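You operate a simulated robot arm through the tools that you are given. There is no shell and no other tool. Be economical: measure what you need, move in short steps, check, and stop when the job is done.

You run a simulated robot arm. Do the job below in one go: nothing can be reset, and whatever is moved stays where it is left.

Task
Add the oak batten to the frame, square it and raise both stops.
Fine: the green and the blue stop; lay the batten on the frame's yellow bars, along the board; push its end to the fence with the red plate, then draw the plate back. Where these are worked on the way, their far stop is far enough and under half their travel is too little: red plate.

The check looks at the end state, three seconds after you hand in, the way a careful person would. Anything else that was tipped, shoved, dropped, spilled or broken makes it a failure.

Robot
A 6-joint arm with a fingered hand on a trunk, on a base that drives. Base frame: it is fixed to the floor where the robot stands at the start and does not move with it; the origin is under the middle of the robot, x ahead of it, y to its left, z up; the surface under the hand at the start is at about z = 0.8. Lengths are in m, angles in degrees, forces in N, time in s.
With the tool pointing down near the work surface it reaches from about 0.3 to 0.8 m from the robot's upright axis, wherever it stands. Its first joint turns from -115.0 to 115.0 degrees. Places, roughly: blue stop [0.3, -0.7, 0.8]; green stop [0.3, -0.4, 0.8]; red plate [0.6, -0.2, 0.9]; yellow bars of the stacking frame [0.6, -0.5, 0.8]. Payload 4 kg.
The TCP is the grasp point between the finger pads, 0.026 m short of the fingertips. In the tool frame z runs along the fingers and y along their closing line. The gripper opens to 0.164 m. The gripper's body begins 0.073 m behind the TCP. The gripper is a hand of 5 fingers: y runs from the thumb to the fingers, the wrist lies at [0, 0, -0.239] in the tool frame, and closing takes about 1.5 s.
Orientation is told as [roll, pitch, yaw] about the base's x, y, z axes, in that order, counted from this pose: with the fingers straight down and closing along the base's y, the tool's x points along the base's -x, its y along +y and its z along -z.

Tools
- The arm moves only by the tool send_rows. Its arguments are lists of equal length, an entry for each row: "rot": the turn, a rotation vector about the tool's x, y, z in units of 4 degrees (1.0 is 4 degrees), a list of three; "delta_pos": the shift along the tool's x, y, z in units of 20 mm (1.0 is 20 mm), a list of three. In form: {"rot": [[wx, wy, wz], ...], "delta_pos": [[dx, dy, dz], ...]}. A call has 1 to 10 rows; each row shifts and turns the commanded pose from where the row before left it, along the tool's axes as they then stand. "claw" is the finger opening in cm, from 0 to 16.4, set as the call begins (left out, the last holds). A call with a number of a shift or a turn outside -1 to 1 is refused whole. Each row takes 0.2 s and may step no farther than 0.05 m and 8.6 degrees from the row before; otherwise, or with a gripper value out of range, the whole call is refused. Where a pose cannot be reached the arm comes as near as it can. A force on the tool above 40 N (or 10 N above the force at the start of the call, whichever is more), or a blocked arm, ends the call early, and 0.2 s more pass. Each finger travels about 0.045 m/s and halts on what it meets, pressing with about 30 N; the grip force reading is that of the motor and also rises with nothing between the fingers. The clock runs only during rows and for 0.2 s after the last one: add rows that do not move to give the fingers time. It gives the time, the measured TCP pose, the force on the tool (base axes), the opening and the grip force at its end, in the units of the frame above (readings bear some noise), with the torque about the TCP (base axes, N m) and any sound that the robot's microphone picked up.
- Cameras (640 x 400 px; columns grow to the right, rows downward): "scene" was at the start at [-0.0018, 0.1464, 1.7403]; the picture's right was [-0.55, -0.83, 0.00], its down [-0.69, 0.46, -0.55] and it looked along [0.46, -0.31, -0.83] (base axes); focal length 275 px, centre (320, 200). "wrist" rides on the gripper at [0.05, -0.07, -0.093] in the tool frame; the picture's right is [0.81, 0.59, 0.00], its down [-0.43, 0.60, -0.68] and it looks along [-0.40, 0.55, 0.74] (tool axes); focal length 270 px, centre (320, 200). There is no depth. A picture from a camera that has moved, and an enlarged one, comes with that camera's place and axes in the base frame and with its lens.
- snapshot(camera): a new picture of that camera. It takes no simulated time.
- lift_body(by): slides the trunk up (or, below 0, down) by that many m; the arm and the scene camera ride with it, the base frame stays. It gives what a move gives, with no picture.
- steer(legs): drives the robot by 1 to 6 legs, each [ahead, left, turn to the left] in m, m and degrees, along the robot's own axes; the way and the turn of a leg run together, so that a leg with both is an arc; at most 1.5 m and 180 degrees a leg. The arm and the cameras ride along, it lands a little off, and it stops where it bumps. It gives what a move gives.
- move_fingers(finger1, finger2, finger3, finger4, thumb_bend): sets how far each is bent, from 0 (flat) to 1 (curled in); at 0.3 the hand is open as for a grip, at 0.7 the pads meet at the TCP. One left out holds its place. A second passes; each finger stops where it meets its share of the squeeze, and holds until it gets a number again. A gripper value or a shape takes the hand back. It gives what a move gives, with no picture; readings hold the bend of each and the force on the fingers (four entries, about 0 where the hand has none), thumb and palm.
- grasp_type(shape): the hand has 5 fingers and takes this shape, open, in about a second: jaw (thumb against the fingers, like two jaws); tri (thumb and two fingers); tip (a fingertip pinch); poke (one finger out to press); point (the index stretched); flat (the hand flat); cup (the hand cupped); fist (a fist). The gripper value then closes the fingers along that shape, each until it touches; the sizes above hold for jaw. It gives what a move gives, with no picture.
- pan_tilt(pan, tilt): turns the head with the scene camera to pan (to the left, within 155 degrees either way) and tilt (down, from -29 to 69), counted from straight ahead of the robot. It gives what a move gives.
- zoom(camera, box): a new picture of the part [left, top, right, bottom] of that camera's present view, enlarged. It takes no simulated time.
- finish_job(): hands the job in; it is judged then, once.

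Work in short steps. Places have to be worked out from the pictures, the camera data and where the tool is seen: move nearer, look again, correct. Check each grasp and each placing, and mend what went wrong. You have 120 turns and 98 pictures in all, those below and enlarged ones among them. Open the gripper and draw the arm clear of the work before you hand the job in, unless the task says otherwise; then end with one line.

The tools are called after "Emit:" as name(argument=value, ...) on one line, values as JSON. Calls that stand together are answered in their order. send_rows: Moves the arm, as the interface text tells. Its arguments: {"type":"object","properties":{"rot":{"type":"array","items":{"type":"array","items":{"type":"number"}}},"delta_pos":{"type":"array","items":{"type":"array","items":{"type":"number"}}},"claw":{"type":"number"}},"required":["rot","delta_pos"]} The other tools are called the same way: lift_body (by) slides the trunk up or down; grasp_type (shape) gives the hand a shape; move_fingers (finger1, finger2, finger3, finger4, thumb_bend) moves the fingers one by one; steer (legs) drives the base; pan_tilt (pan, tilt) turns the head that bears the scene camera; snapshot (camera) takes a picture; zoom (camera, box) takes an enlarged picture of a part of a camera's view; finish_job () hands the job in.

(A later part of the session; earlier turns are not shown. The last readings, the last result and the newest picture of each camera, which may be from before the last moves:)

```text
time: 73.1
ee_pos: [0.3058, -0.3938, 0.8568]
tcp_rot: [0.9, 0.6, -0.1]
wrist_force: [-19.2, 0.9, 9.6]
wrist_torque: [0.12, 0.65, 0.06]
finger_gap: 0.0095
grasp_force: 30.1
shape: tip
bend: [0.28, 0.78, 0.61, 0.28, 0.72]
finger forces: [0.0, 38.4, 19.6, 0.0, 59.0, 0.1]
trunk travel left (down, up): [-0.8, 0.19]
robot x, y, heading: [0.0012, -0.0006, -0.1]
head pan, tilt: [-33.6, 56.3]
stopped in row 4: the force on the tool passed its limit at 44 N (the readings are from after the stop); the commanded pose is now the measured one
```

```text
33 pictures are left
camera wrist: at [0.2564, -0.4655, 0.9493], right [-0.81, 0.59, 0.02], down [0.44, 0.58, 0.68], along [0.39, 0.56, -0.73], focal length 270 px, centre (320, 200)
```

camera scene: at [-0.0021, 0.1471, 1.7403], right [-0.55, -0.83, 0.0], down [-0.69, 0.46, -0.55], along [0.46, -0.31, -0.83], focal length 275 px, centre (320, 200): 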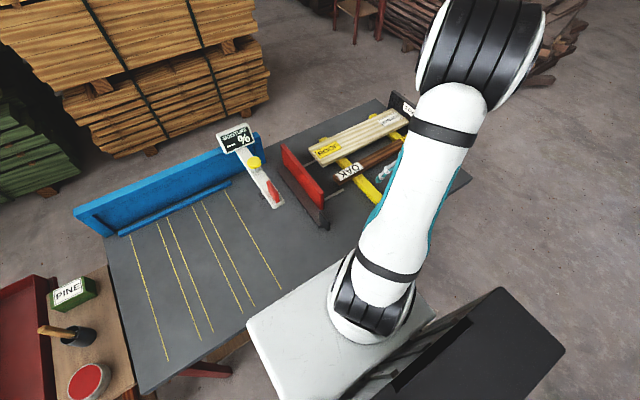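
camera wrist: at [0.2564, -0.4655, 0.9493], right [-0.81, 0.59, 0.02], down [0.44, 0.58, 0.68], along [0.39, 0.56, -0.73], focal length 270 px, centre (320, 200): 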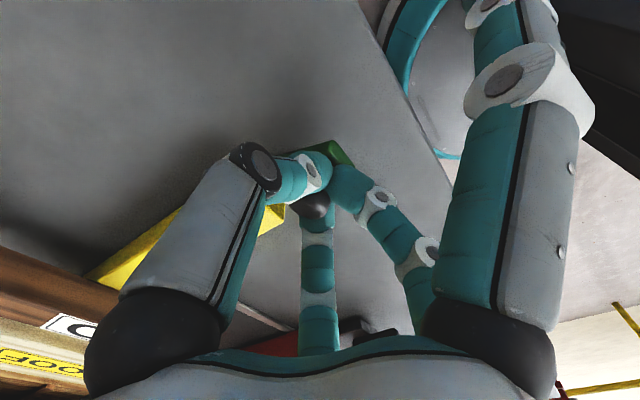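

Force built up against +x, so either the pinch slipped or the guess is off. I open and look at the flap's state.

Emit:
send_rows(rot=[[0, 0, 0], [0, 0, 0], [0, 0, 0], [0, 0, 0], [0, 0, 0], [0, 0, 0], [0, 0, 0], [0, 0, 0]], delta_pos=[[0, 0, 0], [0, 0, 0], [0, 0, 0], [0, 0, 0], [0, 0, 0], [0, 0, 0], [0, 0, 0], [0, 0, 0]], claw=12)

Emit:
zoom(camera="wrist", box=[220, 100, 420, 260])

```text
time: 74.9
ee_pos: [0.3099, -0.394, 0.8563]
tcp_rot: [0.8, 0.6, 0.1]
wrist_force: [0.2, 0.1, -0.2]
wrist_torque: [0.0, 0.01, 0.0]
finger_gap: 0.1198
grasp_force: 0.0
shape: tip
bend: [0.14, 0.28, 0.28, 0.14, 0.62]
finger forces: [0.1, 0.0, 0.0, 0.0, 0.1, 0.0]
trunk travel left (down, up): [-0.8, 0.19]
robot x, y, heading: [0.0004, 0.0008, 0.1]
head pan, tilt: [-33.6, 56.3]
```

```text
2.50 times, centred on (320, 180) of wrist
camera zoom: at [0.2606, -0.4661, 0.949], right [-0.81, 0.59, 0.01], down [0.44, 0.59, 0.68], along [0.39, 0.56, -0.73], focal length 676 px, centre (320, 250)
```

zoom: 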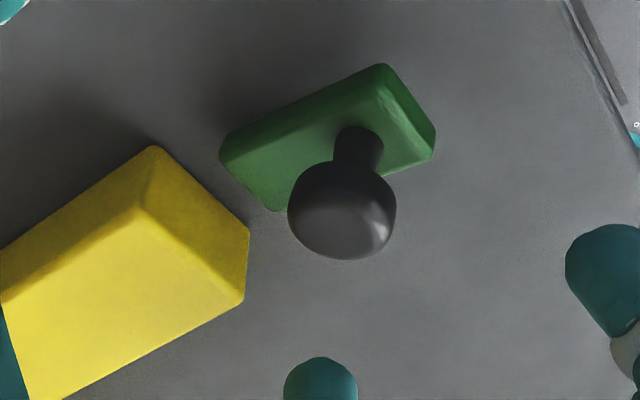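

The flap stayed tilted by some 12° (knob now at x ≈ 0.306, z ≈ 0.846): hinge at the bar side with friction. Pushing the knob towards +x from the robot side will turn it up. I rise, take the jaw shape, go to x ≈ 0.25 and close the fingers.

Emit:
send_rows(rot=[[0, 0, 0], [0, 0, 0], [0, 0, 0], [0, 0, 0], [0, 0, 0], [0, 0, 0]], delta_pos=[[0, 0, -1], [0, 0, -1], [0, 0, -1], [1, 0, 0], [1, 0, 0], [0.9, 0, 0]], claw=16.4)

Emit:
grasp_type(shape="jaw")

Emit:
send_rows(rot=[[0, 0, 0], [0, 0, 0], [0, 0, 0], [0, 0, 0], [0, 0, 0], [0, 0, 0], [0, 0, 0], [0, 0, 0], [0, 0, 0], [0, 0, 0]], delta_pos=[[0, 0, 0], [0, 0, 0], [0, 0, 0], [0, 0, 0], [0, 0, 0], [0, 0, 0], [0, 0, 0], [0, 0, 0], [0, 0, 0], [0, 0, 0]], claw=0)

Emit:
snapshot(camera="wrist")

```text
time: 76.3
ee_pos: [0.2512, -0.3965, 0.9168]
tcp_rot: [0.7, 0.5, 0.0]
wrist_force: [0.5, -0.3, 0.8]
wrist_torque: [0.01, -0.01, 0.04]
finger_gap: 0.1639
grasp_force: 0.1
shape: tip
bend: [0.14, 0.3, 0.3, 0.14, 0.3]
finger forces: [0.0, 0.0, 0.1, 0.0, 0.0, 0.0]
trunk travel left (down, up): [-0.8, 0.19]
robot x, y, heading: [-0.0045, -0.0015, -0.2]
head pan, tilt: [-33.6, 56.3]
```

```text
time: 77.2
ee_pos: [0.2516, -0.3949, 0.9158]
tcp_rot: [0.6, 0.5, 0.0]
wrist_force: [0.3, 0.5, -0.6]
wrist_torque: [-0.04, 0.01, -0.01]
finger_gap: 0.1637
grasp_force: 0.0
shape: jaw
bend: [0.3, 0.3, 0.3, 0.3, 0.3]
finger forces: [0.0, 0.0, 0.0, 0.0, 0.0, 0.0]
trunk travel left (down, up): [-0.8, 0.19]
robot x, y, heading: [-0.0027, -0.0, 0.2]
head pan, tilt: [-33.6, 56.3]
```

```text
time: 79.4
ee_pos: [0.2513, -0.3956, 0.9168]
tcp_rot: [0.7, 0.5, 0.1]
wrist_force: [0.3, 0.4, 0.1]
wrist_torque: [-0.02, 0.0, -0.01]
finger_gap: 0.0001
grasp_force: 16.0
shape: jaw
bend: [0.7, 0.7, 0.7, 0.7, 0.7]
finger forces: [0.1, 0.0, 0.1, 0.1, 0.0, 0.0]
trunk travel left (down, up): [-0.8, 0.19]
robot x, y, heading: [-0.0005, 0.0018, -0.1]
head pan, tilt: [-33.6, 56.3]
```

```text
31 pictures are left
camera wrist: at [0.2028, -0.4669, 1.009], right [-0.81, 0.59, 0.01], down [0.44, 0.59, 0.68], along [0.39, 0.56, -0.73], focal length 270 px, centre (320, 200)
```

wrist: 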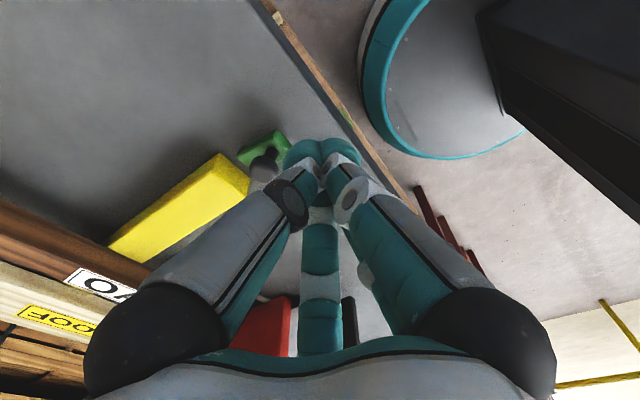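

The closed fingertips form a compact cluster at the TCP, with the knob just ahead (+x). I lower to z ≈ 0.862 and push +x gently.

Emit:
send_rows(rot=[[0, 0, 0], [0, 0, 0], [0, 0, 0], [0, 0, 0], [0, 0, 0], [0, 0, 0], [0, 0, 0]], delta_pos=[[0, 0, 1], [0, 0, 1], [0, 0, 0.75], [-0.5, 0, 0], [-0.4, 0, 0], [-0.4, 0, 0], [0, 0, 0]])

Emit:
snapshot(camera="wrist")

```text
time: 81.0
ee_pos: [0.2773, -0.395, 0.8605]
tcp_rot: [0.7, 0.6, 0.1]
wrist_force: [-0.8, 0.0, -0.1]
wrist_torque: [0.02, 0.01, 0.0]
finger_gap: 0.0005
grasp_force: 30.2
shape: jaw
bend: [0.7, 0.7, 0.7, 0.7, 0.7]
finger forces: [0.0, 0.0, 0.1, 0.1, 0.0, 0.0]
trunk travel left (down, up): [-0.8, 0.19]
robot x, y, heading: [0.0018, 0.0014, 0.0]
head pan, tilt: [-33.6, 56.3]
```

```text
30 pictures are left
camera wrist: at [0.2284, -0.4662, 0.954], right [-0.81, 0.59, 0.01], down [0.44, 0.59, 0.68], along [0.39, 0.56, -0.73], focal length 270 px, centre (320, 200)
```

wrist: 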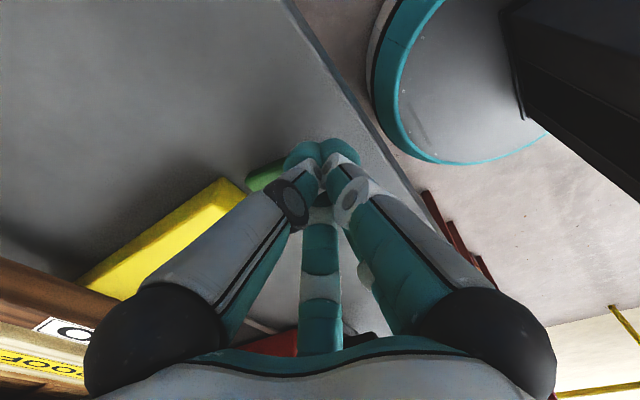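

No contact yet. I push on by 30 mm in small rows.

Emit:
send_rows(rot=[[0, 0, 0], [0, 0, 0], [0, 0, 0], [0, 0, 0], [0, 0, 0], [0, 0, 0]], delta_pos=[[-0.25, 0, 0], [-0.25, 0, 0], [-0.25, 0, 0], [-0.25, 0, 0], [-0.25, 0, 0], [-0.25, 0, 0]])

Emit:
zoom(camera="wrist", box=[200, 90, 400, 250])

```text
time: 81.9
ee_pos: [0.2856, -0.3961, 0.863]
tcp_rot: [0.9, 0.6, -0.4]
wrist_force: [-19.3, -2.2, 16.6]
wrist_torque: [0.13, 0.19, -0.01]
finger_gap: 0.0001
grasp_force: 29.7
shape: jaw
bend: [0.7, 0.7, 0.7, 0.7, 0.7]
finger forces: [0.1, 0.0, 0.1, 0.0, 0.1, 0.0]
trunk travel left (down, up): [-0.8, 0.19]
robot x, y, heading: [-0.0033, 0.0004, -0.1]
head pan, tilt: [-33.6, 56.3]
stopped in row 4: the force on the tool passed its limit at 43 N (the readings are from after the stop); the commanded pose is now the measured one
```

```text
2.50 times, centred on (300, 170) of wrist
camera zoom: at [0.237, -0.4668, 0.9552], right [-0.8, 0.59, 0.02], down [0.44, 0.58, 0.68], along [0.39, 0.56, -0.73], focal length 676 px, centre (370, 275)
```

zoom: 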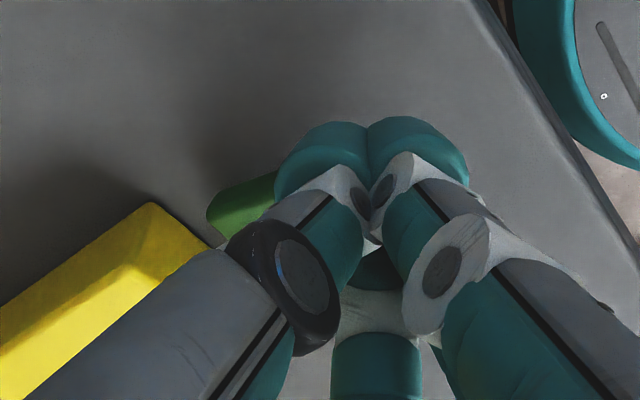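

The contact was on the knob's upper rim, pressing it partly down. I back off, lower 13 mm and push again more squarely.

Emit:
send_rows(rot=[[0, 0, 0], [0, 0, 0], [0, 0, 0], [0, 0, 0], [0, 0, 0], [0, 0, 0], [0, 0, 0], [0, 0, 0]], delta_pos=[[0.6, 0, 0], [0, 0, 0.4], [0, 0, 0.35], [-0.4, 0, 0], [-0.2, 0, 0], [-0.2, 0, 0], [-0.2, 0, 0], [-0.2, 0, 0]])

Emit:
zoom(camera="wrist", box=[200, 90, 400, 250])

```text
time: 82.9
ee_pos: [0.2774, -0.3976, 0.8471]
tcp_rot: [1.0, 0.6, -0.6]
wrist_force: [-21.9, -5.4, 13.1]
wrist_torque: [-0.01, 0.13, -0.06]
finger_gap: 0.0001
grasp_force: 30.2
shape: jaw
bend: [0.7, 0.7, 0.7, 0.7, 0.7]
finger forces: [0.1, 0.0, 0.0, 6.7, 0.0, 0.0]
trunk travel left (down, up): [-0.8, 0.19]
robot x, y, heading: [-0.0028, -0.0007, -0.6]
head pan, tilt: [-33.6, 56.3]
stopped in row 5: the force on the tool passed its limit at 44 N (the readings are from after the stop); the commanded pose is now the measured one
```

```text
2.50 times, centred on (300, 170) of wrist
camera zoom: at [0.2283, -0.4687, 0.9397], right [-0.8, 0.6, 0.02], down [0.45, 0.58, 0.68], along [0.4, 0.56, -0.73], focal length 676 px, centre (370, 275)
```

zoom: 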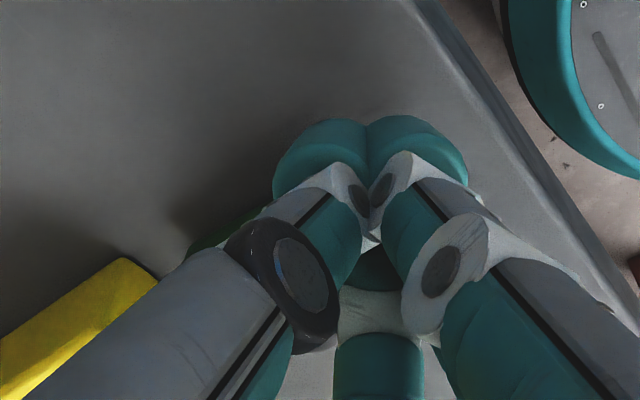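

Pushing jams; pinching did move it (knob followed by 8 mm), just with resistance. I go back to the pinch and will follow the arc slowly. Back off, rise, tip shape, and over the knob.

Emit:
send_rows(rot=[[0, 0, 0], [0, 0, 0], [0, 0, 0], [0, 0, 0], [0.15, 0, 0.15]], delta_pos=[[0.7, 0, 0], [0, 0, -1], [0, 0, -1], [0, 0, -1], [0, 0, 0]], claw=16.4)

Emit:
grasp_type(shape="tip")

Emit:
send_rows(rot=[[0, 0, 0], [0, 0, 0], [0, 0, 0]], delta_pos=[[-0.6, 0, 0], [-0.6, 0, 0], [-0.6, 0, 0]])

Emit:
zoom(camera="wrist", box=[220, 60, 420, 220])

```text
time: 84.1
ee_pos: [0.2655, -0.3969, 0.9063]
tcp_rot: [0.3, 0.6, -1.0]
wrist_force: [0.5, -0.1, -0.1]
wrist_torque: [0.01, -0.03, -0.01]
finger_gap: 0.1641
grasp_force: 0.0
shape: jaw
bend: [0.3, 0.3, 0.3, 0.3, 0.3]
finger forces: [0.0, 0.0, 0.1, 0.0, 0.1, 0.0]
trunk travel left (down, up): [-0.8, 0.19]
robot x, y, heading: [0.0007, 0.0004, 0.2]
head pan, tilt: [-33.6, 56.3]
```

```text
time: 85.0
ee_pos: [0.2681, -0.3967, 0.9073]
tcp_rot: [0.1, 0.7, -1.0]
wrist_force: [-0.1, -0.3, 0.9]
wrist_torque: [-0.02, -0.01, -0.02]
finger_gap: 0.164
grasp_force: 0.1
shape: tip
bend: [0.14, 0.3, 0.3, 0.14, 0.3]
finger forces: [0.0, 0.0, 0.0, 0.1, 0.1, 0.0]
trunk travel left (down, up): [-0.8, 0.19]
robot x, y, heading: [-0.0014, 0.001, 0.1]
head pan, tilt: [-33.6, 56.3]
```

```text
time: 85.8
ee_pos: [0.3045, -0.3991, 0.9067]
tcp_rot: [0.2, 0.8, -1.1]
wrist_force: [-0.4, 0.1, -0.7]
wrist_torque: [-0.01, 0.01, 0.02]
finger_gap: 0.1643
grasp_force: 0.0
shape: tip
bend: [0.14, 0.3, 0.3, 0.14, 0.3]
finger forces: [0.0, 0.0, 0.0, 0.0, 0.0, 0.0]
trunk travel left (down, up): [-0.8, 0.19]
robot x, y, heading: [-0.0024, -0.0005, -0.3]
head pan, tilt: [-33.6, 56.3]
```

```text
2.50 times, centred on (320, 140) of wrist
camera zoom: at [0.2538, -0.4677, 0.9997], right [-0.8, 0.6, 0.01], down [0.45, 0.58, 0.67], along [0.4, 0.54, -0.74], focal length 676 px, centre (320, 350)
```

zoom: 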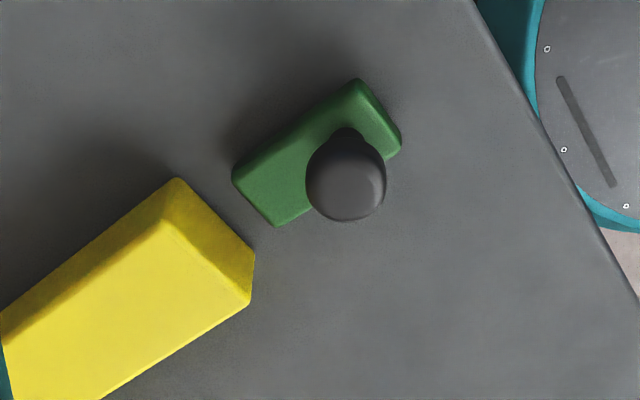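

The flap is down flat again; knob at (0.299, -0.393, 0.84). I lower to z ≈ 0.841 and pinch again.

Emit:
send_rows(rot=[[0, 0, 0], [0, 0, 0], [0, 0, 0], [0, 0, 0]], delta_pos=[[0.3, 0.15, 0.8], [0, 0, 0.9], [0, 0, 0.9], [0, 0, 0.7]])

Emit:
send_rows(rot=[[0, 0, 0], [0, 0, 0], [0, 0, 0], [0, 0, 0], [0, 0, 0], [0, 0, 0], [0, 0, 0], [0, 0, 0], [0, 0, 0], [0, 0, 0]], delta_pos=[[0, 0, 0], [0, 0, 0], [0, 0, 0], [0, 0, 0], [0, 0, 0], [0, 0, 0], [0, 0, 0], [0, 0, 0], [0, 0, 0], [0, 0, 0]], claw=0)

Emit:
send_rows(rot=[[0, 0, 0], [0, 0, 0], [0, 0, 0], [0, 0, 0], [0, 0, 0], [0, 0, 0]], delta_pos=[[-0.08, 0, -0.08], [-0.09, 0, -0.07], [-0.09, 0, -0.07], [-0.09, 0, -0.06], [-0.09, 0, -0.06], [0, 0, 0]])

Emit:
zoom(camera="wrist", box=[220, 90, 420, 250])

```text
time: 86.8
ee_pos: [0.2966, -0.3962, 0.8399]
tcp_rot: [0.2, 0.7, -0.9]
wrist_force: [-0.7, 0.4, -0.3]
wrist_torque: [-0.04, -0.03, 0.03]
finger_gap: 0.1637
grasp_force: 0.0
shape: tip
bend: [0.14, 0.3, 0.3, 0.14, 0.3]
finger forces: [0.0, 0.1, 0.0, 0.0, 0.0, 0.1]
trunk travel left (down, up): [-0.8, 0.19]
robot x, y, heading: [-0.0008, -0.0017, -0.2]
head pan, tilt: [-33.6, 56.3]
```

```text
time: 89.0
ee_pos: [0.2972, -0.3955, 0.8402]
tcp_rot: [0.3, 0.8, -1.0]
wrist_force: [-0.3, 1.5, -5.4]
wrist_torque: [0.43, 0.26, 0.0]
finger_gap: 0.0093
grasp_force: 29.8
shape: tip
bend: [0.22, 0.57, 0.76, 0.22, 0.72]
finger forces: [0.0, 17.9, 15.0, 0.0, 29.0, 0.0]
trunk travel left (down, up): [-0.8, 0.19]
robot x, y, heading: [-0.0022, 0.0013, -0.1]
head pan, tilt: [-33.6, 56.3]
```

```text
time: 90.4
ee_pos: [0.3038, -0.3951, 0.8481]
tcp_rot: [0.5, 0.6, -1.1]
wrist_force: [-37.4, -4.8, 3.1]
wrist_torque: [0.54, 1.45, -0.24]
finger_gap: 0.0099
grasp_force: 30.1
shape: tip
bend: [0.28, 0.55, 0.75, 0.28, 0.72]
finger forces: [0.0, 43.9, 20.7, 0.0, 58.0, 0.1]
trunk travel left (down, up): [-0.8, 0.19]
robot x, y, heading: [-0.0025, -0.0005, -0.2]
head pan, tilt: [-33.6, 56.3]
```

```text
2.50 times, centred on (320, 170) of wrist
camera zoom: at [0.2524, -0.4646, 0.9405], right [-0.8, 0.6, 0.01], down [0.45, 0.58, 0.68], along [0.4, 0.55, -0.74], focal length 676 px, centre (320, 275)
```

zoom: 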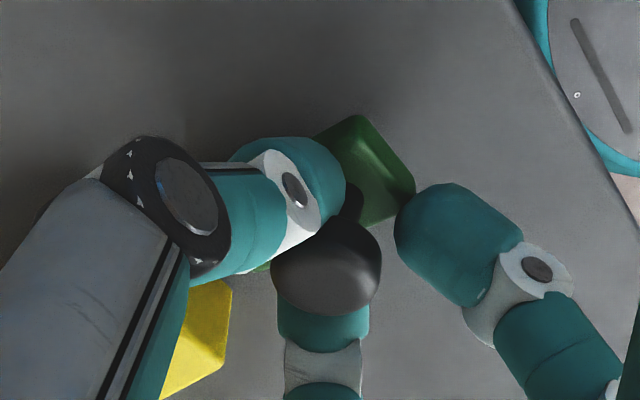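

The flap is tilting, but I push too much towards +x (force -37 N in x). I lift straight 6 mm now and read again.

Emit:
send_rows(rot=[[0, 0, 0], [0, 0, 0], [0, 0, 0], [0, 0, 0]], delta_pos=[[0, 0, -0.1], [0, 0, -0.1], [0, 0, -0.1], [0, 0, 0]])

```text
time: 91.4
ee_pos: [0.305, -0.3945, 0.8529]
tcp_rot: [0.3, 0.7, -1.0]
wrist_force: [-21.2, 1.0, -12.7]
wrist_torque: [0.71, 1.4, -0.15]
finger_gap: 0.0099
grasp_force: 30.1
shape: tip
bend: [0.28, 0.79, 0.63, 0.28, 0.72]
finger forces: [0.0, 51.0, 24.9, 0.0, 44.8, 0.0]
trunk travel left (down, up): [-0.8, 0.19]
robot x, y, heading: [-0.0002, 0.0031, -0.3]
head pan, tilt: [-33.6, 56.3]
```

Now the resistance is nearly along the arc. I continue with about 2 mm +x and 1 mm up per row.

Emit:
send_rows(rot=[[0, 0, 0], [0, 0, 0], [0, 0, 0], [0, 0, 0], [0, 0, 0], [0, 0, 0]], delta_pos=[[-0.09, 0, -0.07], [-0.09, 0, -0.06], [-0.09, 0, -0.06], [-0.09, 0, -0.05], [-0.09, 0, -0.05], [0, 0, 0]])

Emit:
zoom(camera="wrist", box=[220, 90, 420, 250])

```text
time: 92.8
ee_pos: [0.3108, -0.3936, 0.8588]
tcp_rot: [0.4, 0.8, -1.1]
wrist_force: [-29.3, 4.7, -9.4]
wrist_torque: [0.87, 1.75, -0.28]
finger_gap: 0.0105
grasp_force: 30.5
shape: tip
bend: [0.28, 0.81, 0.63, 0.28, 0.71]
finger forces: [0.0, 60.1, 25.1, 0.1, 35.1, 0.0]
trunk travel left (down, up): [-0.8, 0.19]
robot x, y, heading: [-0.0036, -0.0017, -0.2]
head pan, tilt: [-33.6, 56.3]
```

```text
2.50 times, centred on (320, 170) of wrist
camera zoom: at [0.2618, -0.4633, 0.9516], right [-0.8, 0.6, 0.02], down [0.45, 0.58, 0.68], along [0.4, 0.55, -0.74], focal length 676 px, centre (320, 275)
```

zoom: 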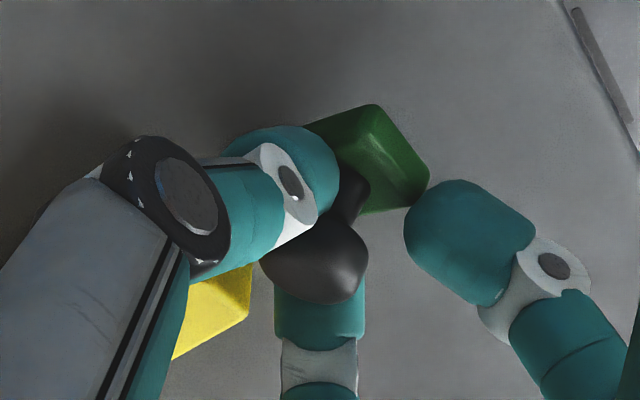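

It keeps rising (about 25–30° now). I continue along the arc.

Emit:
send_rows(rot=[[0, 0, 0], [0, 0, 0], [0, 0, 0], [0, 0, 0], [0, 0, 0], [0, 0, 0], [0, 0, 0]], delta_pos=[[-0.09, 0, -0.05], [-0.09, 0, -0.05], [-0.09, 0, -0.04], [-0.09, 0, -0.04], [-0.09, 0, -0.03], [-0.09, 0, -0.03], [0, 0, 0]])

Emit:
zoom(camera="wrist", box=[220, 90, 420, 250])

```text
time: 94.4
ee_pos: [0.3225, -0.3913, 0.8638]
tcp_rot: [0.6, 0.8, -1.0]
wrist_force: [-29.8, 11.2, 5.4]
wrist_torque: [1.03, 1.69, -0.58]
finger_gap: 0.011
grasp_force: 30.0
shape: tip
bend: [0.28, 0.51, 0.62, 0.28, 0.71]
finger forces: [0.1, 44.0, 16.7, 0.0, 35.2, 0.0]
trunk travel left (down, up): [-0.8, 0.19]
robot x, y, heading: [-0.0014, 0.0008, -0.3]
head pan, tilt: [-33.6, 56.3]
```

```text
2.50 times, centred on (320, 170) of wrist
camera zoom: at [0.2728, -0.4624, 0.9572], right [-0.8, 0.6, 0.02], down [0.45, 0.58, 0.68], along [0.4, 0.55, -0.74], focal length 676 px, centre (320, 275)
```

zoom: 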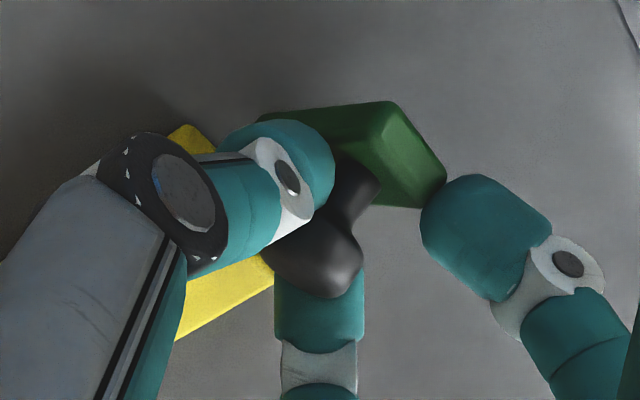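

It's around 40–45° now. I continue mostly in +x; tips are still above the bar top.

Emit:
send_rows(rot=[[0, 0, 0], [0, 0, 0], [0, 0, 0], [0, 0, 0], [0, 0, 0], [0, 0, 0], [0, 0, 0]], delta_pos=[[-0.1, 0, -0.02], [-0.1, 0, -0.01], [-0.1, 0, 0], [-0.1, 0, 0], [-0.1, 0, 0], [-0.1, 0, 0], [0, 0, 0]])

Emit:
zoom(camera="wrist", box=[220, 90, 420, 250])

```text
time: 96.0
ee_pos: [0.3381, -0.3958, 0.8634]
tcp_rot: [0.4, 0.8, -1.0]
wrist_force: [-5.0, 11.0, -15.4]
wrist_torque: [0.11, 0.26, -0.04]
finger_gap: 0.0081
grasp_force: 29.3
shape: tip
bend: [0.28, 0.79, 0.61, 0.28, 0.71]
finger forces: [0.1, 18.6, 20.7, 0.1, 24.7, 0.0]
trunk travel left (down, up): [-0.8, 0.19]
robot x, y, heading: [0.0006, 0.0015, 0.1]
head pan, tilt: [-33.6, 56.3]
```

```text
2.50 times, centred on (320, 170) of wrist
camera zoom: at [0.2884, -0.465, 0.9569], right [-0.8, 0.6, 0.01], down [0.45, 0.58, 0.67], along [0.4, 0.54, -0.74], focal length 676 px, centre (320, 275)
```

zoom: 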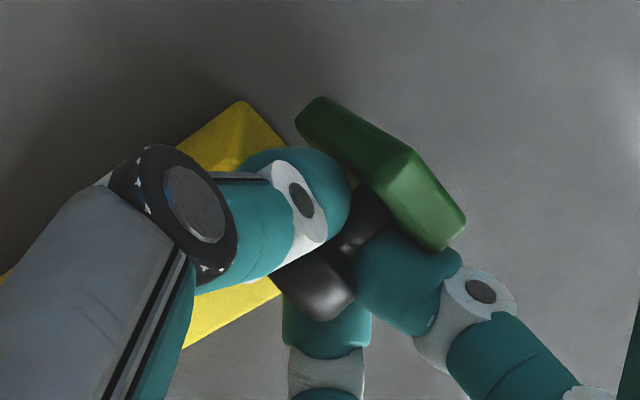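

The flap is now steep and the force has dropped, it seems to have gone over. I push a few mm further to its end.

Emit:
send_rows(rot=[[0, 0, 0], [0, 0, 0], [0, 0, 0], [0, 0, 0], [0, 0, 0]], delta_pos=[[-0.12, 0, 0], [-0.12, 0, 0], [-0.12, 0, 0], [-0.12, 0, 0.03], [0, 0, 0]])

Emit:
zoom(camera="wrist", box=[220, 90, 420, 250])

```text
time: 97.2
ee_pos: [0.3475, -0.3961, 0.8633]
tcp_rot: [0.5, 0.9, -1.0]
wrist_force: [-12.1, 10.2, -22.5]
wrist_torque: [0.06, 0.48, -0.02]
finger_gap: 0.0081
grasp_force: 30.2
shape: tip
bend: [0.28, 0.79, 0.61, 0.28, 0.71]
finger forces: [0.0, 19.5, 21.3, 0.1, 28.6, 0.1]
trunk travel left (down, up): [-0.8, 0.19]
robot x, y, heading: [-0.0019, 0.0012, -0.1]
head pan, tilt: [-33.6, 56.3]
```

```text
2.50 times, centred on (320, 170) of wrist
camera zoom: at [0.2971, -0.4651, 0.956], right [-0.8, 0.6, 0.02], down [0.45, 0.58, 0.68], along [0.4, 0.55, -0.74], focal length 676 px, centre (320, 275)
```

zoom: 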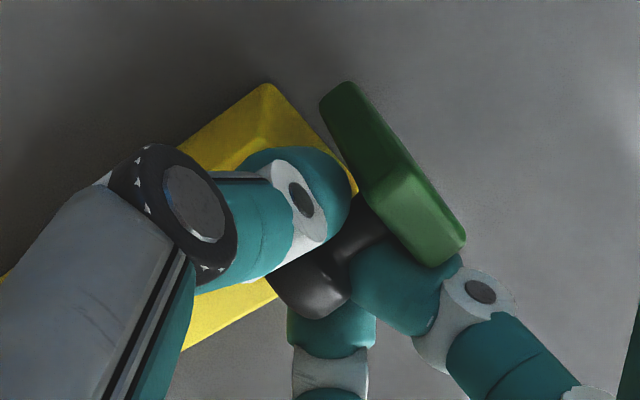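

Near vertical. The pull is now down and -x, so I follow +x and slightly down.

Emit:
send_rows(rot=[[0, 0, 0], [0, 0, 0], [0, 0, 0], [0, 0, 0], [0, 0, 0]], delta_pos=[[-0.1, 0, 0.06], [-0.1, 0, 0.06], [-0.1, 0, 0.06], [-0.1, 0, 0.06], [0, 0, 0]])

Emit:
zoom(camera="wrist", box=[220, 90, 420, 250])

```text
time: 98.4
ee_pos: [0.3542, -0.3949, 0.859]
tcp_rot: [0.3, 0.7, -1.1]
wrist_force: [-18.9, 9.9, -1.4]
wrist_torque: [0.22, 0.51, -0.03]
finger_gap: 0.0084
grasp_force: 29.8
shape: tip
bend: [0.28, 0.8, 0.61, 0.28, 0.71]
finger forces: [0.1, 23.5, 40.7, 0.0, 31.0, 0.0]
trunk travel left (down, up): [-0.8, 0.19]
robot x, y, heading: [-0.0028, -0.0023, -0.1]
head pan, tilt: [-33.6, 56.3]
```

```text
2.50 times, centred on (320, 170) of wrist
camera zoom: at [0.3043, -0.4651, 0.9522], right [-0.8, 0.6, 0.01], down [0.45, 0.58, 0.67], along [0.4, 0.54, -0.74], focal length 676 px, centre (320, 275)
```

zoom: 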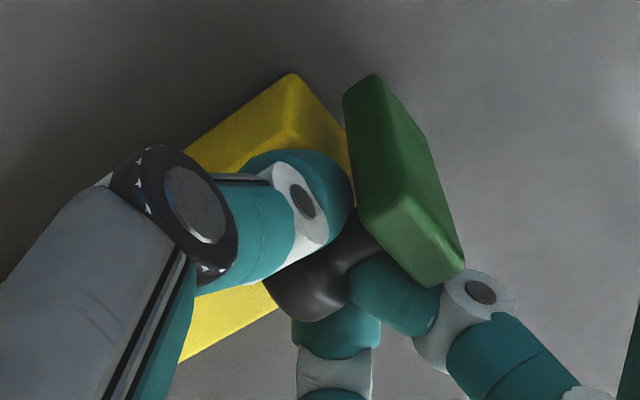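

The flap's back face now looks upright. One more small nudge, then I release and inspect.

Emit:
send_rows(rot=[[0, 0, 0], [0, 0, 0], [0, 0, 0]], delta_pos=[[-0.12, 0, 0.05], [-0.12, 0, 0.05], [0, 0, 0]])

Emit:
send_rows(rot=[[0, 0, 0], [0, 0, 0], [0, 0, 0], [0, 0, 0], [0, 0, 0], [0, 0, 0], [0, 0, 0], [0, 0, 0]], delta_pos=[[0, 0, 0], [0, 0, 0], [0, 0, 0], [0, 0, 0], [0, 0, 0], [0, 0, 0], [0, 0, 0], [0, 0, 0]], claw=16.4)

Emit:
zoom(camera="wrist", box=[220, 70, 420, 230])

```text
time: 99.2
ee_pos: [0.3568, -0.3947, 0.8566]
tcp_rot: [0.4, 0.7, -1.2]
wrist_force: [-33.1, 6.7, 11.2]
wrist_torque: [0.18, 0.69, -0.14]
finger_gap: 0.0094
grasp_force: 29.7
shape: tip
bend: [0.28, 0.8, 0.6, 0.28, 0.71]
finger forces: [0.0, 26.7, 74.3, 0.1, 43.1, 0.0]
trunk travel left (down, up): [-0.8, 0.19]
robot x, y, heading: [-0.0, -0.0041, -0.4]
head pan, tilt: [-33.6, 56.3]
```

```text
time: 101.0
ee_pos: [0.3601, -0.3958, 0.855]
tcp_rot: [0.1, 0.7, -1.0]
wrist_force: [-0.9, -0.9, 0.3]
wrist_torque: [-0.01, -0.01, -0.02]
finger_gap: 0.1639
grasp_force: 0.0
shape: tip
bend: [0.14, 0.3, 0.3, 0.14, 0.3]
finger forces: [0.0, 0.0, 0.1, 0.0, 0.1, 0.0]
trunk travel left (down, up): [-0.8, 0.19]
robot x, y, heading: [-0.0006, -0.0022, 0.3]
head pan, tilt: [-33.6, 56.3]
```

```text
2.50 times, centred on (320, 150) of wrist
camera zoom: at [0.3109, -0.4657, 0.9495], right [-0.8, 0.6, 0.01], down [0.45, 0.58, 0.67], along [0.4, 0.54, -0.74], focal length 676 px, centre (320, 325)
```

zoom: 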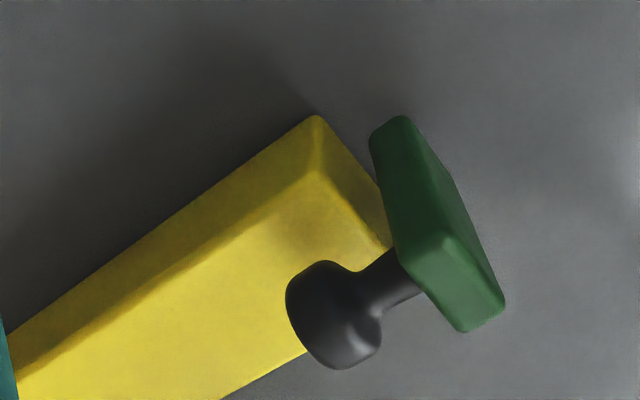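

The green stop stands upright, knob pointing over the bar. I rise straight up, then move to above the blue stop's knob at (0.297, -0.69).

Emit:
send_rows(rot=[[0, 0, 0], [0, 0, 0], [0, 0, 0], [0, 0, 0], [0, 0, 0], [0, 0, 0], [0, 0, 0], [0, 0, 0], [0, 0, 0], [0, 0, 0]], delta_pos=[[0, 0, -1], [0, 0, -1], [0, 0, -1], [0, 0, -1], [0, 0, -1], [1, -1, 0], [1, -1, 0], [1, -1, 0], [0.15, -1, 0], [0, -1, 0]])

Emit:
send_rows(rot=[[0, 0, -0.25], [0, 0, 0], [0, 0, 0], [0, 0, 0], [0, 0, 0], [0, 0, 0], [0, 0, 0], [0, 0, 0], [0, 0, 0], [0, 0, 0]], delta_pos=[[0, -1, 0], [0, -1, 0], [0, -1, 0], [0, -1, 0], [0, -1, 0], [0, -1, 0], [0, -1, 0], [0, -1, 0], [0, -1, 0], [0, -1, 0]])

Emit:
snapshot(camera="scene")

Emit:
snapshot(camera="wrist")

```text
time: 103.2
ee_pos: [0.2959, -0.4953, 0.9554]
tcp_rot: [0.2, 0.7, -1.0]
wrist_force: [0.6, 0.4, 0.8]
wrist_torque: [0.02, 0.0, 0.0]
finger_gap: 0.164
grasp_force: 0.0
shape: tip
bend: [0.14, 0.3, 0.3, 0.14, 0.3]
finger forces: [0.0, 0.1, 0.0, 0.1, 0.1, 0.0]
trunk travel left (down, up): [-0.8, 0.19]
robot x, y, heading: [0.0006, -0.0035, -0.1]
head pan, tilt: [-33.6, 56.3]
```

```text
time: 105.4
ee_pos: [0.2961, -0.6965, 0.9562]
tcp_rot: [0.3, 0.6, 0.0]
wrist_force: [0.1, 0.0, 0.4]
wrist_torque: [-0.02, 0.01, -0.03]
finger_gap: 0.164
grasp_force: 0.0
shape: tip
bend: [0.14, 0.3, 0.3, 0.14, 0.3]
finger forces: [0.0, 0.0, 0.0, 0.0, 0.0, 0.0]
trunk travel left (down, up): [-0.8, 0.19]
robot x, y, heading: [-0.0025, -0.0016, -0.1]
head pan, tilt: [-33.6, 56.3]
```

```text
19 pictures are left
camera scene: at [-0.0032, 0.1458, 1.7405], right [-0.56, -0.83, 0.0], down [-0.69, 0.46, -0.55], along [0.46, -0.31, -0.83], focal length 275 px, centre (320, 200)
```

scene: 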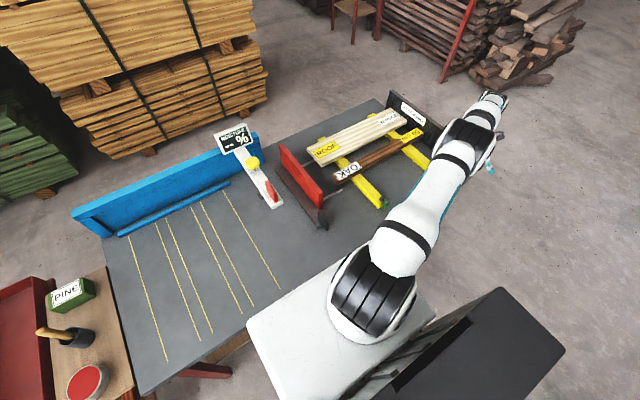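

```text
18 pictures are left
camera wrist: at [0.2477, -0.7678, 1.0484], right [-0.81, 0.59, 0.01], down [0.44, 0.59, 0.68], along [0.39, 0.55, -0.74], focal length 270 px, centre (320, 200)
```

wrist: 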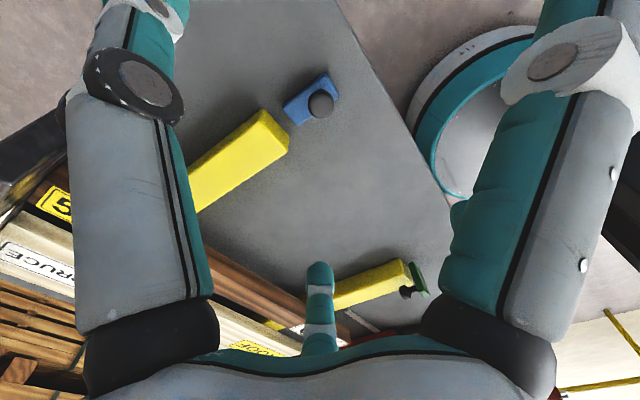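

Green stop is up (visible in both views). The blue knob is at (0.297, -0.695). I lower onto it to z ≈ 0.840 and pinch as before.

Emit:
send_rows(rot=[[0, 0, 0], [0, 0, 0], [0, 0, 0], [0, 0, 0], [0, 0, 0], [0, 0, 0], [0, 0, 0]], delta_pos=[[0, -0.1, 1], [0, 0, 1], [0, 0, 1], [0, 0, 0.9], [0, 0, 0.9], [0, 0, 0.6], [0, 0, 0.4]])

Emit:
snapshot(camera="wrist")

```text
time: 107.0
ee_pos: [0.2905, -0.691, 0.84]
tcp_rot: [0.4, 0.7, 0.1]
wrist_force: [0.5, 0.5, 0.1]
wrist_torque: [0.01, -0.02, 0.02]
finger_gap: 0.1639
grasp_force: 0.1
shape: tip
bend: [0.14, 0.3, 0.3, 0.14, 0.3]
finger forces: [0.1, 0.0, 0.1, 0.0, 0.0, 0.0]
out of reach, approached as far as the arm can: row 7
trunk travel left (down, up): [-0.8, 0.19]
robot x, y, heading: [-0.0045, -0.002, -0.2]
head pan, tilt: [-33.6, 56.3]
```

```text
17 pictures are left
camera wrist: at [0.2426, -0.7614, 0.9344], right [-0.81, 0.59, 0.01], down [0.44, 0.59, 0.67], along [0.39, 0.55, -0.74], focal length 270 px, centre (320, 200)
```

wrist: 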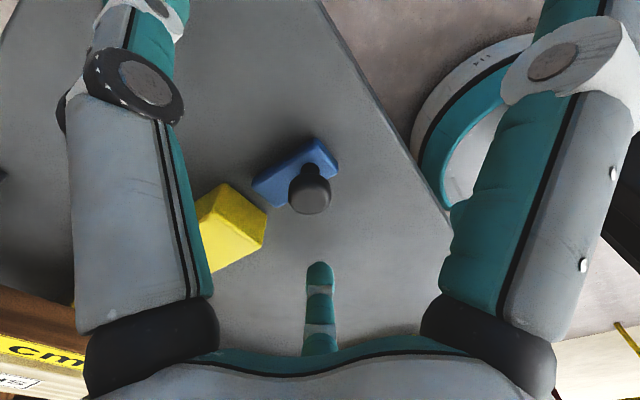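

The blue spot is at the edge of reach. I rise clear and drive the robot 0.10 m to its right, parallel to the table.

Emit:
send_rows(rot=[[0, 0, 0], [0, 0, 0], [0, 0, 0], [0, 0, 0], [0, 0, 0], [0, 0, 0], [0, 0, 0], [0, 0, 0]], delta_pos=[[0, 0, -1], [0, 0, -1], [0, 0, -1], [0, 0, -1], [0, 0, -1], [0, 0, -1], [0, 0, -1], [0, 0, -1]])

Emit:
steer(legs=[[0, -0.1, 0]])

```text
time: 108.8
ee_pos: [0.2936, -0.691, 1.0007]
tcp_rot: [0.3, 0.6, 0.1]
wrist_force: [-0.5, -0.7, 0.1]
wrist_torque: [-0.01, 0.01, -0.01]
finger_gap: 0.1638
grasp_force: 0.1
shape: tip
bend: [0.14, 0.3, 0.3, 0.14, 0.3]
finger forces: [0.0, 0.0, 0.0, 0.0, 0.1, 0.0]
trunk travel left (down, up): [-0.8, 0.19]
robot x, y, heading: [-0.0045, -0.0013, 0.0]
head pan, tilt: [-33.6, 56.3]
```

```text
time: 110.0
ee_pos: [0.2937, -0.7905, 0.9998]
tcp_rot: [0.3, 0.7, 0.0]
wrist_force: [-0.6, -0.8, 0.1]
wrist_torque: [0.04, 0.05, 0.01]
finger_gap: 0.1642
grasp_force: 0.1
shape: tip
bend: [0.14, 0.3, 0.3, 0.14, 0.3]
finger forces: [0.0, 0.0, 0.0, 0.1, 0.0, 0.1]
trunk travel left (down, up): [-0.8, 0.19]
robot x, y, heading: [-0.0026, -0.0948, -0.5]
head pan, tilt: [-33.6, 56.3]
```

Base moved ~0.095 m cleanly. I bring the hand back over the blue knob and lower to z ≈ 0.90 for a check.

Emit:
send_rows(rot=[[0, 0, 0], [0, 0, 0], [0, 0, 0], [0, 0, 0], [0, 0, 0], [0, 0, 0], [0, 0, 0], [0, 0, 0], [0, 0, 0], [0, 0, 0]], delta_pos=[[-0.15, 1, 0], [0, 1, 0], [0, 1, 0], [0, 1, 0], [0, 0.6, 0], [0, 0, 1], [0, 0, 1], [0, 0, 1], [0, 0, 1], [0, 0, 1]])

Emit:
snapshot(camera="wrist")

```text
time: 112.2
ee_pos: [0.2969, -0.6977, 0.9005]
tcp_rot: [0.3, 0.8, 0.1]
wrist_force: [0.6, -1.0, -0.1]
wrist_torque: [0.02, 0.0, -0.01]
finger_gap: 0.1634
grasp_force: 0.1
shape: tip
bend: [0.14, 0.3, 0.3, 0.14, 0.3]
finger forces: [0.1, 0.1, 0.0, 0.0, 0.0, 0.0]
trunk travel left (down, up): [-0.8, 0.19]
robot x, y, heading: [-0.0007, -0.1006, -0.3]
head pan, tilt: [-33.6, 56.3]
```

```text
16 pictures are left
camera wrist: at [0.2476, -0.768, 0.9934], right [-0.81, 0.59, 0.01], down [0.44, 0.59, 0.68], along [0.39, 0.55, -0.74], focal length 270 px, centre (320, 200)
```

wrist: 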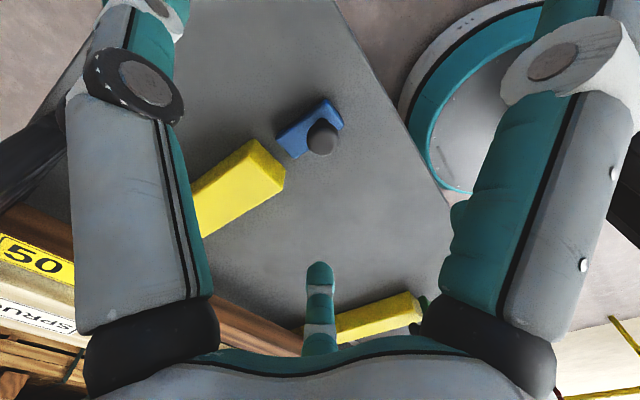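

The knob sits in the image just as the green one did. I lower to 0.840 and pinch.

Emit:
send_rows(rot=[[0, 0, 0], [0, 0, 0], [0, 0, 0], [0, 0, 0]], delta_pos=[[0, 0, 0.9], [0, 0, 0.9], [0, 0, 0.8], [0, 0, 0.4]])

Emit:
send_rows(rot=[[0, 0, 0], [0, 0, 0], [0, 0, 0], [0, 0, 0], [0, 0, 0], [0, 0, 0], [0, 0, 0], [0, 0, 0], [0, 0, 0], [0, 0, 0]], delta_pos=[[0, 0, 0], [0, 0, 0], [0, 0, 0], [0, 0, 0], [0, 0, 0], [0, 0, 0], [0, 0, 0], [0, 0, 0], [0, 0, 0], [0, 0, 0]], claw=0)

```text
time: 113.2
ee_pos: [0.2949, -0.6973, 0.8425]
tcp_rot: [0.2, 0.7, 0.0]
wrist_force: [-0.1, -0.5, 0.1]
wrist_torque: [-0.02, 0.01, -0.02]
finger_gap: 0.1638
grasp_force: 0.0
shape: tip
bend: [0.14, 0.3, 0.3, 0.14, 0.3]
finger forces: [0.1, 0.0, 0.1, 0.0, 0.0, 0.0]
trunk travel left (down, up): [-0.8, 0.19]
robot x, y, heading: [-0.0011, -0.0959, -0.3]
head pan, tilt: [-33.6, 56.3]
```

```text
time: 115.3
ee_pos: [0.296, -0.6976, 0.8423]
tcp_rot: [0.1, 0.7, -0.1]
wrist_force: [2.4, -2.2, -2.8]
wrist_torque: [0.12, -0.04, -0.02]
finger_gap: 0.0076
grasp_force: 29.8
shape: tip
bend: [0.22, 0.75, 0.78, 0.22, 0.72]
finger forces: [0.1, 0.1, 21.0, 0.1, 26.9, 0.0]
trunk travel left (down, up): [-0.8, 0.19]
robot x, y, heading: [-0.0013, -0.0989, -0.3]
head pan, tilt: [-33.6, 56.3]
```

Thumb and finger 3 hold the knob. I follow the arc that worked on green: first up and +x.

Emit:
send_rows(rot=[[0, 0, 0], [0, 0, 0], [0, 0, 0], [0, 0, 0], [0, 0, 0], [0, 0, 0], [0, 0, 0]], delta_pos=[[-0.07, 0, -0.1], [-0.07, 0, -0.1], [-0.08, 0, -0.1], [-0.08, 0, -0.1], [-0.08, 0, -0.08], [-0.08, 0, -0.08], [0, 0, 0]])

Emit:
zoom(camera="wrist", box=[220, 90, 420, 250])

```text
time: 117.0
ee_pos: [0.3038, -0.698, 0.8513]
tcp_rot: [0.3, 0.7, -0.2]
wrist_force: [-5.0, -9.3, -8.3]
wrist_torque: [-0.37, 0.56, -0.06]
finger_gap: 0.0076
grasp_force: 29.8
shape: tip
bend: [0.28, 0.76, 0.59, 0.28, 0.73]
finger forces: [0.1, 0.0, 21.3, 0.0, 49.6, 0.1]
trunk travel left (down, up): [-0.8, 0.19]
robot x, y, heading: [-0.0004, -0.0976, -0.3]
head pan, tilt: [-33.6, 56.3]
```

```text
2.50 times, centred on (320, 170) of wrist
camera zoom: at [0.2546, -0.7688, 0.9449], right [-0.81, 0.59, 0.01], down [0.44, 0.59, 0.68], along [0.39, 0.55, -0.74], focal length 676 px, centre (320, 275)
```

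zoom: 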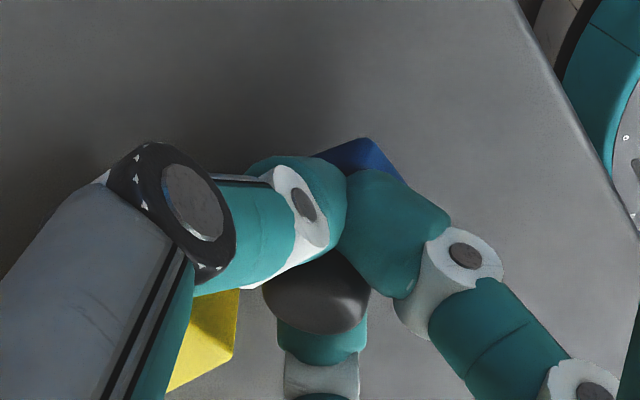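

Forces are low, so I carry on along the arc and check whether the flap follows.

Emit:
send_rows(rot=[[0, 0, 0], [0, 0, 0], [0, 0, 0], [0, 0, 0], [0, 0, 0], [0, 0, 0]], delta_pos=[[-0.1, 0, -0.05], [-0.1, 0, -0.05], [-0.1, 0, -0.05], [-0.1, 0, -0.05], [-0.1, 0, -0.04], [0, 0, 0]])

Emit:
zoom(camera="wrist", box=[220, 90, 420, 250])

```text
time: 118.3
ee_pos: [0.3134, -0.698, 0.8556]
tcp_rot: [0.3, 0.7, 0.0]
wrist_force: [-16.3, -9.5, -1.3]
wrist_torque: [-0.43, 0.88, 0.0]
finger_gap: 0.0074
grasp_force: 29.6
shape: tip
bend: [0.28, 0.77, 0.59, 0.28, 0.73]
finger forces: [0.0, 39.1, 23.8, 0.0, 45.9, 0.0]
trunk travel left (down, up): [-0.8, 0.19]
robot x, y, heading: [-0.0047, -0.0981, -0.2]
head pan, tilt: [-33.6, 56.3]
```

```text
2.50 times, centred on (320, 170) of wrist
camera zoom: at [0.2636, -0.7685, 0.9501], right [-0.81, 0.59, 0.01], down [0.44, 0.59, 0.68], along [0.39, 0.55, -0.74], focal length 676 px, centre (320, 275)
```

zoom: 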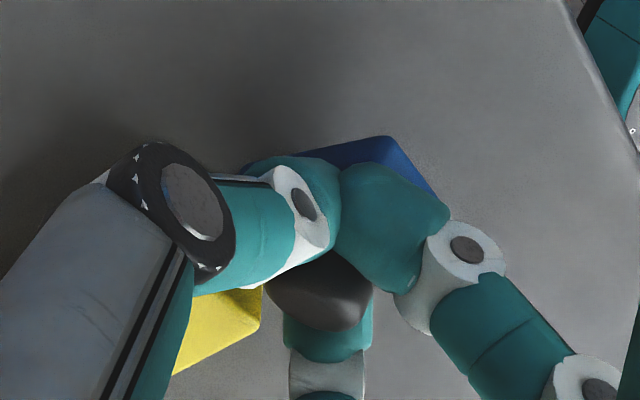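

The blue flap is tilting along. I continue.

Emit:
send_rows(rot=[[0, 0, 0], [0, 0, 0], [0, 0, 0], [0, 0, 0], [0, 0, 0], [0, 0, 0], [0, 0, 0], [0, 0, 0]], delta_pos=[[-0.1, 0, -0.06], [-0.1, 0, -0.06], [-0.1, 0, -0.05], [-0.1, 0, -0.05], [-0.1, 0, -0.04], [-0.1, 0, -0.02], [-0.1, 0, 0], [0, 0, 0]])

Emit:
zoom(camera="wrist", box=[220, 90, 420, 250])

```text
time: 120.2
ee_pos: [0.3284, -0.699, 0.861]
tcp_rot: [0.3, 0.6, -0.1]
wrist_force: [-10.6, -15.5, -11.6]
wrist_torque: [-0.62, 0.73, 0.04]
finger_gap: 0.0059
grasp_force: 29.6
shape: tip
bend: [0.28, 0.76, 0.61, 0.28, 0.72]
finger forces: [0.0, 66.9, 23.6, 0.0, 67.9, 0.0]
trunk travel left (down, up): [-0.8, 0.19]
robot x, y, heading: [-0.0038, -0.1003, 0.0]
head pan, tilt: [-33.6, 56.3]
```

```text
2.50 times, centred on (320, 170) of wrist
camera zoom: at [0.2796, -0.7692, 0.954], right [-0.81, 0.59, 0.01], down [0.44, 0.59, 0.68], along [0.39, 0.55, -0.74], focal length 676 px, centre (320, 275)
```

zoom: 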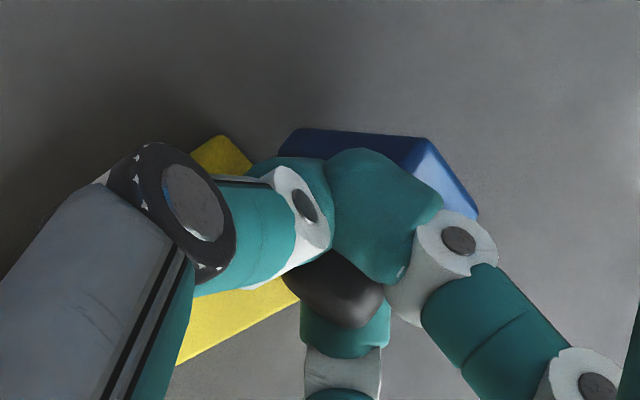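

About 50° now. I continue +x at constant height.

Emit:
send_rows(rot=[[0, 0, 0], [0, 0, 0], [0, 0, 0], [0, 0, 0], [0, 0, 0], [0, 0, 0], [0, 0, 0], [0, 0, 0]], delta_pos=[[-0.1, 0, -0.03], [-0.1, 0, -0.02], [-0.1, 0, 0], [-0.1, 0, 0], [-0.1, 0, 0], [-0.1, 0, 0], [-0.1, 0, 0.02], [0, 0, 0]])

Emit:
zoom(camera="wrist", box=[220, 90, 420, 250])

```text
time: 122.0
ee_pos: [0.3407, -0.6984, 0.8612]
tcp_rot: [0.4, 0.8, -0.1]
wrist_force: [-26.4, -15.7, -15.0]
wrist_torque: [-0.37, 1.4, -0.29]
finger_gap: 0.0046
grasp_force: 30.1
shape: tip
bend: [0.28, 0.75, 0.61, 0.28, 0.72]
finger forces: [0.0, 74.0, 23.2, 0.1, 86.6, 0.1]
trunk travel left (down, up): [-0.8, 0.19]
robot x, y, heading: [-0.0021, -0.0963, -0.4]
head pan, tilt: [-33.6, 56.3]
```

```text
2.50 times, centred on (320, 170) of wrist
camera zoom: at [0.2916, -0.7689, 0.9544], right [-0.81, 0.59, 0.01], down [0.44, 0.59, 0.68], along [0.39, 0.55, -0.74], focal length 676 px, centre (320, 275)
```

zoom: 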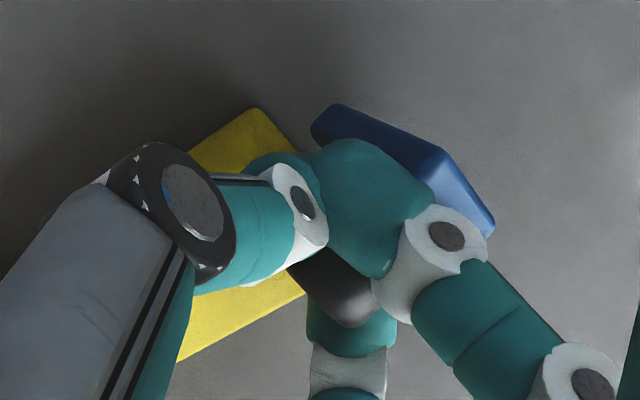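

About 65–70°. I continue in small rows, +x and slightly down.

Emit:
send_rows(rot=[[0, 0, 0], [0, 0, 0], [0, 0, 0], [0, 0, 0], [0, 0, 0], [0, 0, 0], [0, 0, 0]], delta_pos=[[-0.08, 0, 0.03], [-0.08, 0, 0.03], [-0.08, 0, 0.03], [-0.08, 0, 0.04], [-0.08, 0, 0.04], [-0.08, 0, 0.05], [0, 0, 0]])

Emit:
zoom(camera="wrist", box=[220, 90, 420, 250])

```text
time: 123.5
ee_pos: [0.3514, -0.6986, 0.8589]
tcp_rot: [0.2, 0.6, 0.0]
wrist_force: [-8.1, -13.6, 0.8]
wrist_torque: [-0.22, 0.47, 0.06]
finger_gap: 0.0052
grasp_force: 30.2
shape: tip
bend: [0.28, 0.77, 0.76, 0.28, 0.71]
finger forces: [0.0, 37.6, 14.3, 0.0, 30.4, 0.1]
trunk travel left (down, up): [-0.8, 0.19]
robot x, y, heading: [-0.0021, -0.097, -0.2]
head pan, tilt: [-33.6, 56.3]
```

```text
2.50 times, centred on (320, 170) of wrist
camera zoom: at [0.3034, -0.7686, 0.9524], right [-0.81, 0.59, 0.01], down [0.44, 0.59, 0.67], along [0.39, 0.55, -0.74], focal length 676 px, centre (320, 275)
```

zoom: 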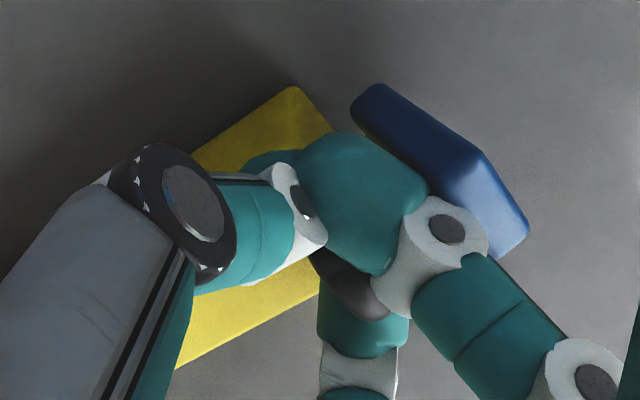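

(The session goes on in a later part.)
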